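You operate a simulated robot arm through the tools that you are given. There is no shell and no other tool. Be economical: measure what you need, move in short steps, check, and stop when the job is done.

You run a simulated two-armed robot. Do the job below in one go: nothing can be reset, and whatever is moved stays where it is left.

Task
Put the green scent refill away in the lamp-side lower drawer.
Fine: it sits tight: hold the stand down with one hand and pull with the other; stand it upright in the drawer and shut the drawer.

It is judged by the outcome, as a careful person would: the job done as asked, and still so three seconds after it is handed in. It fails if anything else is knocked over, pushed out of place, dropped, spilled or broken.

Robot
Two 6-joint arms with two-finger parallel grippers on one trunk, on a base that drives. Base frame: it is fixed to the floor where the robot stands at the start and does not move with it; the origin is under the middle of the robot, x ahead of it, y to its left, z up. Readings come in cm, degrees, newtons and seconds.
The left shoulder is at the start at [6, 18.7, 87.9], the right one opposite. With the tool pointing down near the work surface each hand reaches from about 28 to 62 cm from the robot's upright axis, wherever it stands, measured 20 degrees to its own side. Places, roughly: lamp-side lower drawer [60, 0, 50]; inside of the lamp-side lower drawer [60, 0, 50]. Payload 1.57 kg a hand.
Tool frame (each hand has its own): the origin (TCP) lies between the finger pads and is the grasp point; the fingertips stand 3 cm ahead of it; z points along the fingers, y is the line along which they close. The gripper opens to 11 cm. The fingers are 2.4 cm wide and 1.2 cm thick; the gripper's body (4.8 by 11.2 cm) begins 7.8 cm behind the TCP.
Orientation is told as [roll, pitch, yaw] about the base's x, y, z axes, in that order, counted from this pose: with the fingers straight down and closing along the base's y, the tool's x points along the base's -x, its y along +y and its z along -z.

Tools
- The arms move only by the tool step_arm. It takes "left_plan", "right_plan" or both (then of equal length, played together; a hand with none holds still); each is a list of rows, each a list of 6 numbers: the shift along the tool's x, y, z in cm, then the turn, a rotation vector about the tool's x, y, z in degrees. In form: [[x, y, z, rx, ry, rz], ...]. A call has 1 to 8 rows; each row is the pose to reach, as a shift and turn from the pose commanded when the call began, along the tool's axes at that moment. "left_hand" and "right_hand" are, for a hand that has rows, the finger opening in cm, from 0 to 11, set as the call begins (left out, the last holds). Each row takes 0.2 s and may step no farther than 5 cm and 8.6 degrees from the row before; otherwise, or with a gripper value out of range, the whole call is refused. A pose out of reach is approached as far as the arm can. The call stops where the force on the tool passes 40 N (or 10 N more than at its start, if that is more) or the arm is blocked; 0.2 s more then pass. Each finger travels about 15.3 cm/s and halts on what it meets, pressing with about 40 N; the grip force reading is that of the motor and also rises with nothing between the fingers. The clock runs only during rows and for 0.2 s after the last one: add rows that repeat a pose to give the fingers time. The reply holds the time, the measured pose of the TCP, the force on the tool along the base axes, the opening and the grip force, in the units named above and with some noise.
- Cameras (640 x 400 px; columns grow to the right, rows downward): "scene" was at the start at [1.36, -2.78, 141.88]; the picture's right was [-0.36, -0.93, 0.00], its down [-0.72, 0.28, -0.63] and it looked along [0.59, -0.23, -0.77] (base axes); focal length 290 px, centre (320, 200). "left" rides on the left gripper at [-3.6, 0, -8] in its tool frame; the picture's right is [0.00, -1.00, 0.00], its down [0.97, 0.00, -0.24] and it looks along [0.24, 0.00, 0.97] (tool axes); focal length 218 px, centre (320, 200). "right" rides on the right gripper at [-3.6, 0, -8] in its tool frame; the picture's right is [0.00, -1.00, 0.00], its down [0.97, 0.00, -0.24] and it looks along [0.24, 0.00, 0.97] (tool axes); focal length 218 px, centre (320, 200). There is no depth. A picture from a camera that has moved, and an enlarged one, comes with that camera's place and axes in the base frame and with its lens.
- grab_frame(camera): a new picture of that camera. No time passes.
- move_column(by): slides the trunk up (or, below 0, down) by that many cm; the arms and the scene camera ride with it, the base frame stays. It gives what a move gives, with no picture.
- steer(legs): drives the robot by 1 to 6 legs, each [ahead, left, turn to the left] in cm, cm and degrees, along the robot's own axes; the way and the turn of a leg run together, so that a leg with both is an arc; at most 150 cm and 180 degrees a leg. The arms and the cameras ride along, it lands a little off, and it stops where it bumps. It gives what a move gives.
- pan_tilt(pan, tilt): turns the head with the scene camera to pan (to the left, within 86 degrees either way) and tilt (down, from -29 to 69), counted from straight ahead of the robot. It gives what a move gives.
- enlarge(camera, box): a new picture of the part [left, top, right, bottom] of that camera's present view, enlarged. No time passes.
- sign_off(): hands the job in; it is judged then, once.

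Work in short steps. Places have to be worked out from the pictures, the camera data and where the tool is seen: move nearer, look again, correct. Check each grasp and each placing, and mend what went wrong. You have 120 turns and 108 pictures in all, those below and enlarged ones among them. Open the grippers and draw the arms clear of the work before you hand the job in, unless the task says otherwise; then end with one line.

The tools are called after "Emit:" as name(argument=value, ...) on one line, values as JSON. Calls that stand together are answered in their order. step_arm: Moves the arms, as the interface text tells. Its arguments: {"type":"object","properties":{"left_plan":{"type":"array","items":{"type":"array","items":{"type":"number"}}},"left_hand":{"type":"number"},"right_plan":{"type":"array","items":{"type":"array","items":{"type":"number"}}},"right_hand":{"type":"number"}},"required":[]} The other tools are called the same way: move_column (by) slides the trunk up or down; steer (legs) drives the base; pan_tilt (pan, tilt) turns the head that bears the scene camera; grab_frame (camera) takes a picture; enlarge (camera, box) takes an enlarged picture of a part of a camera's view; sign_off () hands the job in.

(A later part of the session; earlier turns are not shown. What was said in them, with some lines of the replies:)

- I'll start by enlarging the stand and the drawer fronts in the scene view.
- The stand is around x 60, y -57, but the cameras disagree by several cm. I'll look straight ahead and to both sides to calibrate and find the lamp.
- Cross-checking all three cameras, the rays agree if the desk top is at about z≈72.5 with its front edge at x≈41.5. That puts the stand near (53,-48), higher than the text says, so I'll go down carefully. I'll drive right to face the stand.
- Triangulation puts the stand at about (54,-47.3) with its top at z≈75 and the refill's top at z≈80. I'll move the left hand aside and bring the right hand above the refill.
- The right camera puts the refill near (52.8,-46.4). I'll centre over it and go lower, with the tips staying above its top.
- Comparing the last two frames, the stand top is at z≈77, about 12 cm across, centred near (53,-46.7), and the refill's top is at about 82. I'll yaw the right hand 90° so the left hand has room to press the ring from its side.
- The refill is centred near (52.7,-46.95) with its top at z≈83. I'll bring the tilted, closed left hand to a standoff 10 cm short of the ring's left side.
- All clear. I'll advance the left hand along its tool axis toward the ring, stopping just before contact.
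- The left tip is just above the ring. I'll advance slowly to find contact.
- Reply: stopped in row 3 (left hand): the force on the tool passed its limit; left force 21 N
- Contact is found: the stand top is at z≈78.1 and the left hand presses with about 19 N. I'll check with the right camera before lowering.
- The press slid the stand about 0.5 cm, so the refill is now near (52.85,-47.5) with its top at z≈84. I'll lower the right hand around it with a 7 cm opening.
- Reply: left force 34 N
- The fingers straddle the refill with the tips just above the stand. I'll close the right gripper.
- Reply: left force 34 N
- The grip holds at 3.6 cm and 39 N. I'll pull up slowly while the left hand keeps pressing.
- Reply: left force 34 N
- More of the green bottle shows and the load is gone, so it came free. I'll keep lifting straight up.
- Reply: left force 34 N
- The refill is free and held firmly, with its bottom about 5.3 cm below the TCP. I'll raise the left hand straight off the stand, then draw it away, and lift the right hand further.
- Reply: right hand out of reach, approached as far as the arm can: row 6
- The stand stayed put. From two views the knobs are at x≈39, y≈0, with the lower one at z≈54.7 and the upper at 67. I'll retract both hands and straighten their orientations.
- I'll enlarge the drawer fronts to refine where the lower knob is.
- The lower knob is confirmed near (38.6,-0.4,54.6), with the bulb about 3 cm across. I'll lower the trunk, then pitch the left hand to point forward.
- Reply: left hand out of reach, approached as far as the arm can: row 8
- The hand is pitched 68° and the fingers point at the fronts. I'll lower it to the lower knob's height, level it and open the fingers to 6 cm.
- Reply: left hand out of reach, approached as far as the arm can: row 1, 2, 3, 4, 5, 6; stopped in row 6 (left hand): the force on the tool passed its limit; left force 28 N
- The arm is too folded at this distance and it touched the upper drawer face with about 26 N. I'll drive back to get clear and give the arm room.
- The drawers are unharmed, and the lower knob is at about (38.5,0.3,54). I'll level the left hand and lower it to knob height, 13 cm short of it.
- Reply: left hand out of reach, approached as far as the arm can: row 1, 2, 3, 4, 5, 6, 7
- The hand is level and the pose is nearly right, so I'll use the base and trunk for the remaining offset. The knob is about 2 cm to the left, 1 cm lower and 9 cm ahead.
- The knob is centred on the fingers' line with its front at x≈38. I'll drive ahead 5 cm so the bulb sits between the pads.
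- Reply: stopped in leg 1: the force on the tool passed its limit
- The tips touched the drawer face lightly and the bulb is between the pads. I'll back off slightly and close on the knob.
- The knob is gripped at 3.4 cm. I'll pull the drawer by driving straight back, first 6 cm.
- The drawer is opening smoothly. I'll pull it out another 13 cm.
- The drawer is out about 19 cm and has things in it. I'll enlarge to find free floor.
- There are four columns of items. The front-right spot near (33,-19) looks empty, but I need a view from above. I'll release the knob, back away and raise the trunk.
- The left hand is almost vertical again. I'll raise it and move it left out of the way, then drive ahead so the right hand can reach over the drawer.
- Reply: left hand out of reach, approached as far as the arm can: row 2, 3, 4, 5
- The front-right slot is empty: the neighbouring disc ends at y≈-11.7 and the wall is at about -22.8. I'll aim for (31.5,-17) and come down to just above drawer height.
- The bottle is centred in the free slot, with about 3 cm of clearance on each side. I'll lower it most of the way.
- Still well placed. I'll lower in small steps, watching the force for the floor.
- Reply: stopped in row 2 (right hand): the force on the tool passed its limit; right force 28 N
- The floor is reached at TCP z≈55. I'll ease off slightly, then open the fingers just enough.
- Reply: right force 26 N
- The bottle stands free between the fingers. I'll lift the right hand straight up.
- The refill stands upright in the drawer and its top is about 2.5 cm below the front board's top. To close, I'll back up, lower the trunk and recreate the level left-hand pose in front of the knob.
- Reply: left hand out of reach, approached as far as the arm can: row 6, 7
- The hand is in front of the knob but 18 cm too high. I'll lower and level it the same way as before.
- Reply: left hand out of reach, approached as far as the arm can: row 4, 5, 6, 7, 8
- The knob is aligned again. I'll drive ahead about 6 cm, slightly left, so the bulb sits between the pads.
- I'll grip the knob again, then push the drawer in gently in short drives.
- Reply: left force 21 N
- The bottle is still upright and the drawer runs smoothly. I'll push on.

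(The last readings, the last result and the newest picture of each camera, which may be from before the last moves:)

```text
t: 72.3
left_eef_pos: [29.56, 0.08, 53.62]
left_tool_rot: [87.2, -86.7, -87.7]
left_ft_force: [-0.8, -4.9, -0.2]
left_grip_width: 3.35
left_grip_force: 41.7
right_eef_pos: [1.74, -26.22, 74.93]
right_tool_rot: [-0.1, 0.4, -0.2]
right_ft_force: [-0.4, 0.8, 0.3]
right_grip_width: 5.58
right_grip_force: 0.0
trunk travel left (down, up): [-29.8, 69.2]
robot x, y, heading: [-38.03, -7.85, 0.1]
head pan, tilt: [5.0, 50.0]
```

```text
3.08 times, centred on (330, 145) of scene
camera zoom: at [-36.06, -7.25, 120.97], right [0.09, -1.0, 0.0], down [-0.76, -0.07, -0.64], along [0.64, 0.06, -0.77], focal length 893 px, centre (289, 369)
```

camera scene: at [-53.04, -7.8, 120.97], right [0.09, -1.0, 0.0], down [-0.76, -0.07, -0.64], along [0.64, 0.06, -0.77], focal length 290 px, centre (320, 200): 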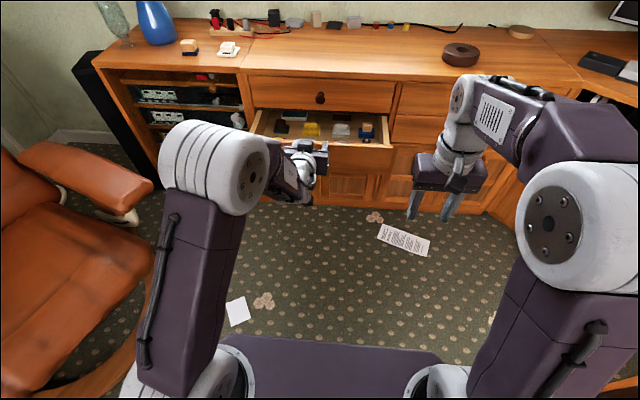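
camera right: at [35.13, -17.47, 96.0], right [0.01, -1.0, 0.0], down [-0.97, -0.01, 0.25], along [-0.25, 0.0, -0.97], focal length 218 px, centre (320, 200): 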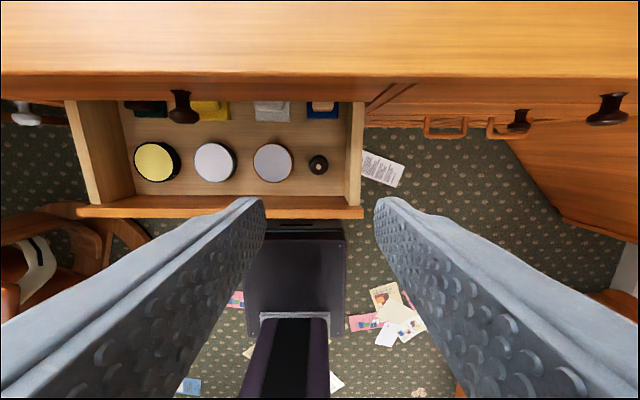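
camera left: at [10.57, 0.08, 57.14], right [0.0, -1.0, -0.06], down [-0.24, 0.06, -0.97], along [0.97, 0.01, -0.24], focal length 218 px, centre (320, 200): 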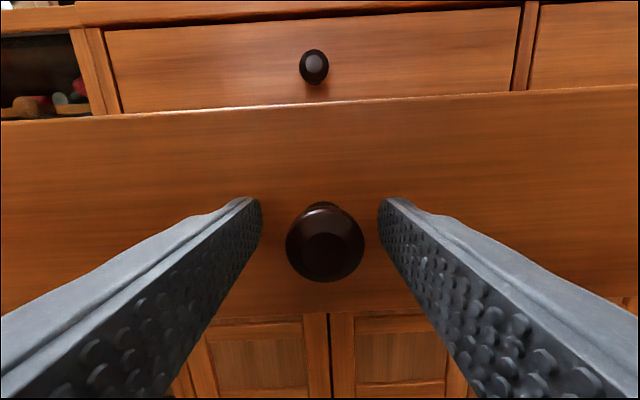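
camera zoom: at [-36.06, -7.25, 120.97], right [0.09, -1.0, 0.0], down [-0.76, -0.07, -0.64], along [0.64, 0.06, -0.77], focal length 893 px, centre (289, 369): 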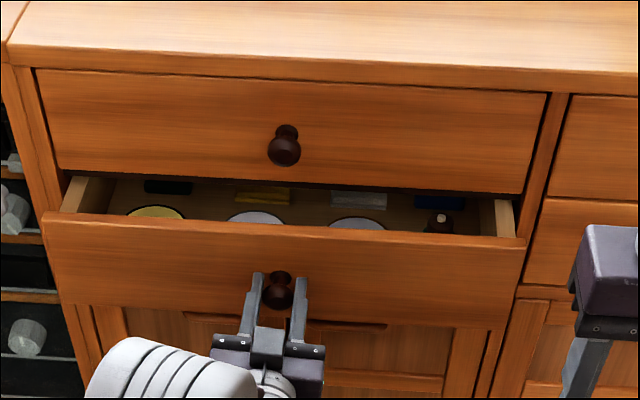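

The bottle is now at the cabinet opening and upright. I'll go on in small legs, watching the force.

Emit:
steer(legs=[[2.5, 0, 0]])

Emit:
enlarge(camera="scene", box=[280, 100, 430, 200])

Emit:
steer(legs=[[2.5, 0, 0]])

Emit:
steer(legs=[[2, 0, 0]])

Emit:
grab_frame(camera="left")

```text
t: 73.2
left_eef_pos: [31.96, 0.1, 53.7]
left_tool_rot: [87.1, -86.7, -87.6]
left_ft_force: [-1.1, -1.5, -0.2]
left_grip_width: 3.36
left_grip_force: 41.6
right_eef_pos: [4.13, -26.12, 74.93]
right_tool_rot: [0.0, 0.3, -0.1]
right_ft_force: [0.1, -1.2, -0.4]
right_grip_width: 5.6
right_grip_force: 0.0
trunk travel left (down, up): [-29.8, 69.2]
robot x, y, heading: [-35.81, -7.94, 0.2]
head pan, tilt: [5.0, 50.0]
```

```text
4.00 times, centred on (355, 150) of scene
camera zoom: at [-33.64, -7.21, 120.97], right [0.09, -1.0, 0.0], down [-0.76, -0.07, -0.64], along [0.64, 0.06, -0.77], focal length 1160 px, centre (180, 400)
```

zoom: 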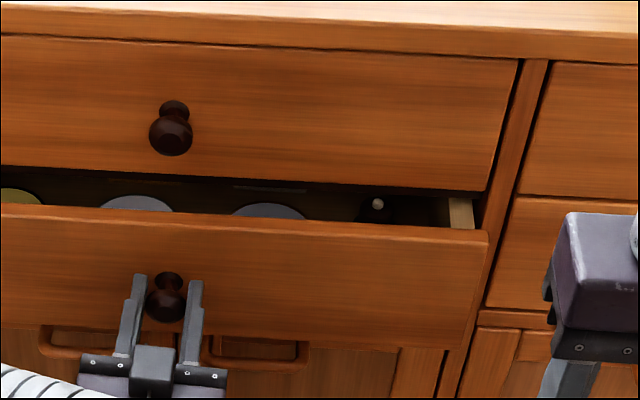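

```text
t: 74.0
left_eef_pos: [34.57, 0.05, 53.77]
left_tool_rot: [87.2, -86.6, -87.7]
left_ft_force: [-0.6, -1.0, 0.6]
left_grip_width: 3.34
left_grip_force: 41.1
right_eef_pos: [6.66, -25.93, 74.87]
right_tool_rot: [0.0, 0.4, 0.0]
right_ft_force: [0.0, -0.5, 0.7]
right_grip_width: 5.58
right_grip_force: 0.2
trunk travel left (down, up): [-29.8, 69.2]
robot x, y, heading: [-33.24, -7.72, 0.5]
head pan, tilt: [5.0, 50.0]
```

```text
t: 74.8
left_eef_pos: [36.42, 0.06, 53.69]
left_tool_rot: [87.1, -86.7, -87.5]
left_ft_force: [-1.5, 1.0, 1.2]
left_grip_width: 3.37
left_grip_force: 41.4
right_eef_pos: [8.71, -26.05, 74.9]
right_tool_rot: [0.1, 0.4, -0.1]
right_ft_force: [-0.1, -0.4, -0.5]
right_grip_width: 5.6
right_grip_force: 0.0
trunk travel left (down, up): [-29.8, 69.2]
robot x, y, heading: [-31.31, -7.82, 0.1]
head pan, tilt: [5.0, 50.0]
```

```text
43 pictures are left
camera left: at [28.52, -0.01, 57.21], right [-0.01, -1.0, -0.06], down [-0.24, 0.06, -0.97], along [0.97, 0.01, -0.24], focal length 218 px, centre (320, 200)
```

left: 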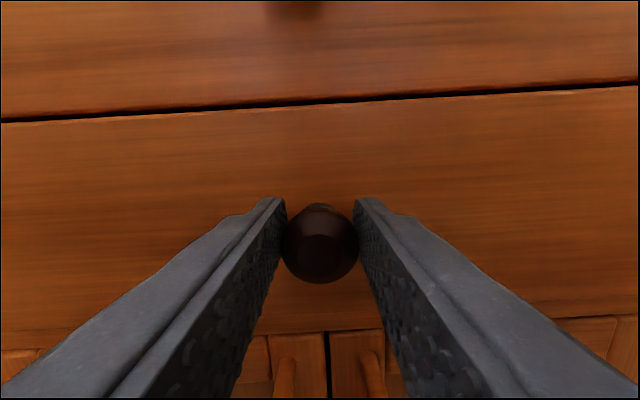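

No resistance so far, and about 1.5 cm is left. I'll finish slowly until it stops.

Emit:
steer(legs=[[1.2, 0, 0]])

Emit:
steer(legs=[[0.8, 0, 0]])

Emit:
grab_frame(camera="left")

Emit:
enlarge(camera="scene", box=[230, 80, 430, 210])

```text
t: 75.7
left_eef_pos: [37.63, 0.11, 53.66]
left_tool_rot: [89.1, -86.6, -89.5]
left_ft_force: [0.2, -1.0, -0.2]
left_grip_width: 3.35
left_grip_force: 41.4
right_eef_pos: [10.05, -25.96, 74.96]
right_tool_rot: [0.0, 0.2, 0.1]
right_ft_force: [0.4, -0.4, -0.6]
right_grip_width: 5.61
right_grip_force: 0.0
trunk travel left (down, up): [-29.8, 69.2]
robot x, y, heading: [-29.88, -7.92, 0.1]
head pan, tilt: [5.0, 50.0]
stopped in leg 1: the force on the tool passed its limit (the readings are from after the stop); the commanded pose is now the measured one
```

```text
t: 76.5
left_eef_pos: [37.64, 0.04, 53.67]
left_tool_rot: [89.3, -86.4, -89.7]
left_ft_force: [-16.0, -0.6, 7.5]
left_grip_width: 3.36
left_grip_force: 41.5
right_eef_pos: [10.12, -25.89, 75.01]
right_tool_rot: [0.0, 0.1, 0.1]
right_ft_force: [-0.1, -0.3, -0.1]
right_grip_width: 5.59
right_grip_force: 0.1
trunk travel left (down, up): [-29.8, 69.2]
robot x, y, heading: [-29.24, -7.36, 0.4]
head pan, tilt: [5.0, 50.0]
stopped in leg 1: the force on the tool passed its limit (the readings are from after the stop); the commanded pose is now the measured one
```

```text
42 pictures are left
camera left: at [29.71, -0.02, 57.17], right [-0.01, -1.0, -0.06], down [-0.24, 0.06, -0.97], along [0.97, 0.01, -0.24], focal length 218 px, centre (320, 200)
```

left: 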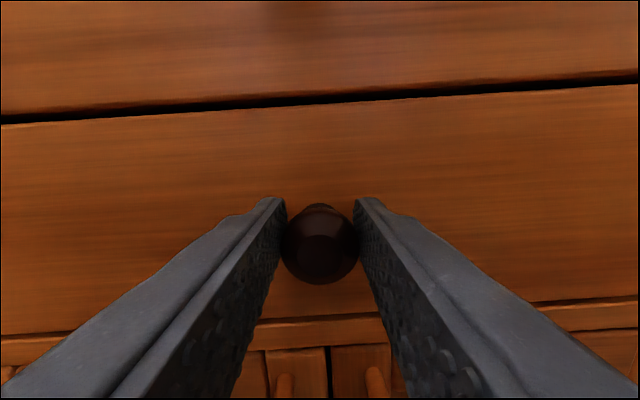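

```text
3.08 times, centred on (330, 145) of scene
camera zoom: at [-27.83, -7.17, 120.97], right [0.09, -1.0, 0.0], down [-0.76, -0.07, -0.64], along [0.64, 0.06, -0.76], focal length 893 px, centre (289, 369)
```

zoom: 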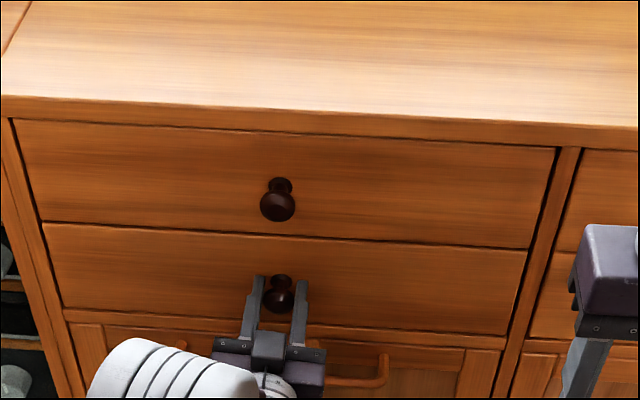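

The drawer is shut flush with its neighbours. I'll release the knob and back straight away.

Emit:
step_arm(left_plan=[[0, 0, 0, 0, 0, 0], [0, 0, 0, 0, 0, 0]], left_hand=7)

Emit:
steer(legs=[[-25, 0, 0]])

Emit:
step_arm(right_plan=[[0, 0, 0, 0, 0, 0], [0, 0, 0, 0, 0, 0]], right_hand=11)

Emit:
pan_tilt(pan=-8, tilt=40)

Emit:
grab_frame(camera="scene")

Emit:
grab_frame(camera="left")

```text
t: 77.1
left_eef_pos: [37.87, 0.06, 53.48]
left_tool_rot: [84.6, -86.5, -85.0]
left_ft_force: [0.5, 0.1, 0.2]
left_grip_width: 6.98
left_grip_force: 0.1
right_eef_pos: [10.49, -25.88, 75.0]
right_tool_rot: [-0.2, 0.3, 0.1]
right_ft_force: [-0.2, -0.5, 0.2]
right_grip_width: 5.62
right_grip_force: 0.1
trunk travel left (down, up): [-29.8, 69.2]
robot x, y, heading: [-29.3, -8.14, 0.2]
head pan, tilt: [5.0, 50.0]
```

```text
t: 78.9
left_eef_pos: [12.69, -0.04, 53.34]
left_tool_rot: [85.6, -86.5, -86.2]
left_ft_force: [-0.7, 0.3, -0.1]
left_grip_width: 6.99
left_grip_force: 0.1
right_eef_pos: [-14.74, -26.08, 74.95]
right_tool_rot: [0.0, 0.2, -0.1]
right_ft_force: [0.1, 0.2, 1.3]
right_grip_width: 5.59
right_grip_force: 0.1
trunk travel left (down, up): [-29.8, 69.2]
robot x, y, heading: [-54.77, -7.86, 0.3]
head pan, tilt: [5.0, 50.0]
```

```text
t: 79.5
left_eef_pos: [12.65, -0.05, 53.41]
left_tool_rot: [85.0, -86.4, -85.6]
left_ft_force: [0.1, 0.4, -0.2]
left_grip_width: 7.0
left_grip_force: 0.1
right_eef_pos: [-14.82, -26.17, 74.92]
right_tool_rot: [-0.1, 0.4, 0.0]
right_ft_force: [-0.2, 0.6, -0.2]
right_grip_width: 10.99
right_grip_force: 0.0
trunk travel left (down, up): [-29.8, 69.2]
robot x, y, heading: [-54.55, -7.72, 0.3]
head pan, tilt: [5.0, 50.0]
```

```text
t: 80.2
left_eef_pos: [12.81, -0.06, 53.51]
left_tool_rot: [85.1, -86.4, -85.5]
left_ft_force: [0.9, 0.5, -0.8]
left_grip_width: 6.99
left_grip_force: 0.0
right_eef_pos: [-14.9, -26.09, 74.91]
right_tool_rot: [-0.1, 0.3, 0.0]
right_ft_force: [-0.3, 0.4, -0.1]
right_grip_width: 10.99
right_grip_force: 0.1
trunk travel left (down, up): [-29.8, 69.2]
robot x, y, heading: [-54.18, -8.05, 0.3]
head pan, tilt: [-8.0, 40.0]
```

```text
40 pictures are left
camera scene: at [-51.88, -9.13, 122.38], right [-0.13, -0.99, 0.0], down [-0.64, 0.09, -0.77], along [0.76, -0.1, -0.64], focal length 290 px, centre (320, 200)
```

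scene: 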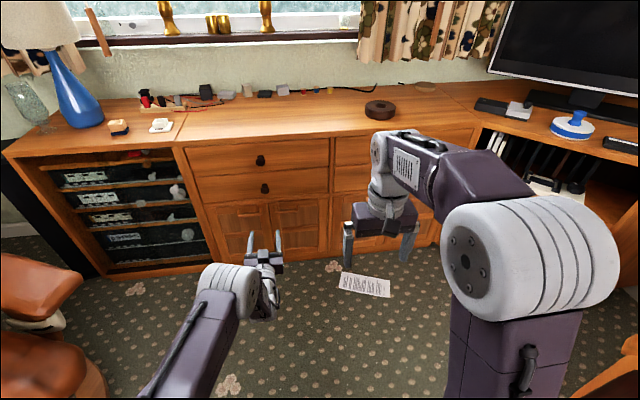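

```text
39 pictures are left
camera left: at [4.76, -0.2, 56.97], right [-0.01, -1.0, -0.06], down [-0.24, 0.06, -0.97], along [0.97, 0.01, -0.24], focal length 218 px, centre (320, 200)
```

left: 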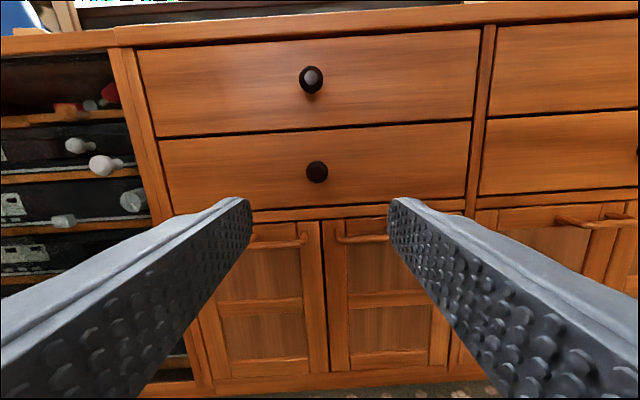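

The drawer is shut flush, the stand and everything else are in place, and both open hands are clear. I'm handing it in.

Emit:
sign_off()

```text
The job is handed in.
```

The green scent refill is in the lamp-side lower drawer, last seen upright with the drawer about 6 cm from closed, and the drawer is shut; the stand slid about half a centimetre while I held it down, and nothing was knocked over.
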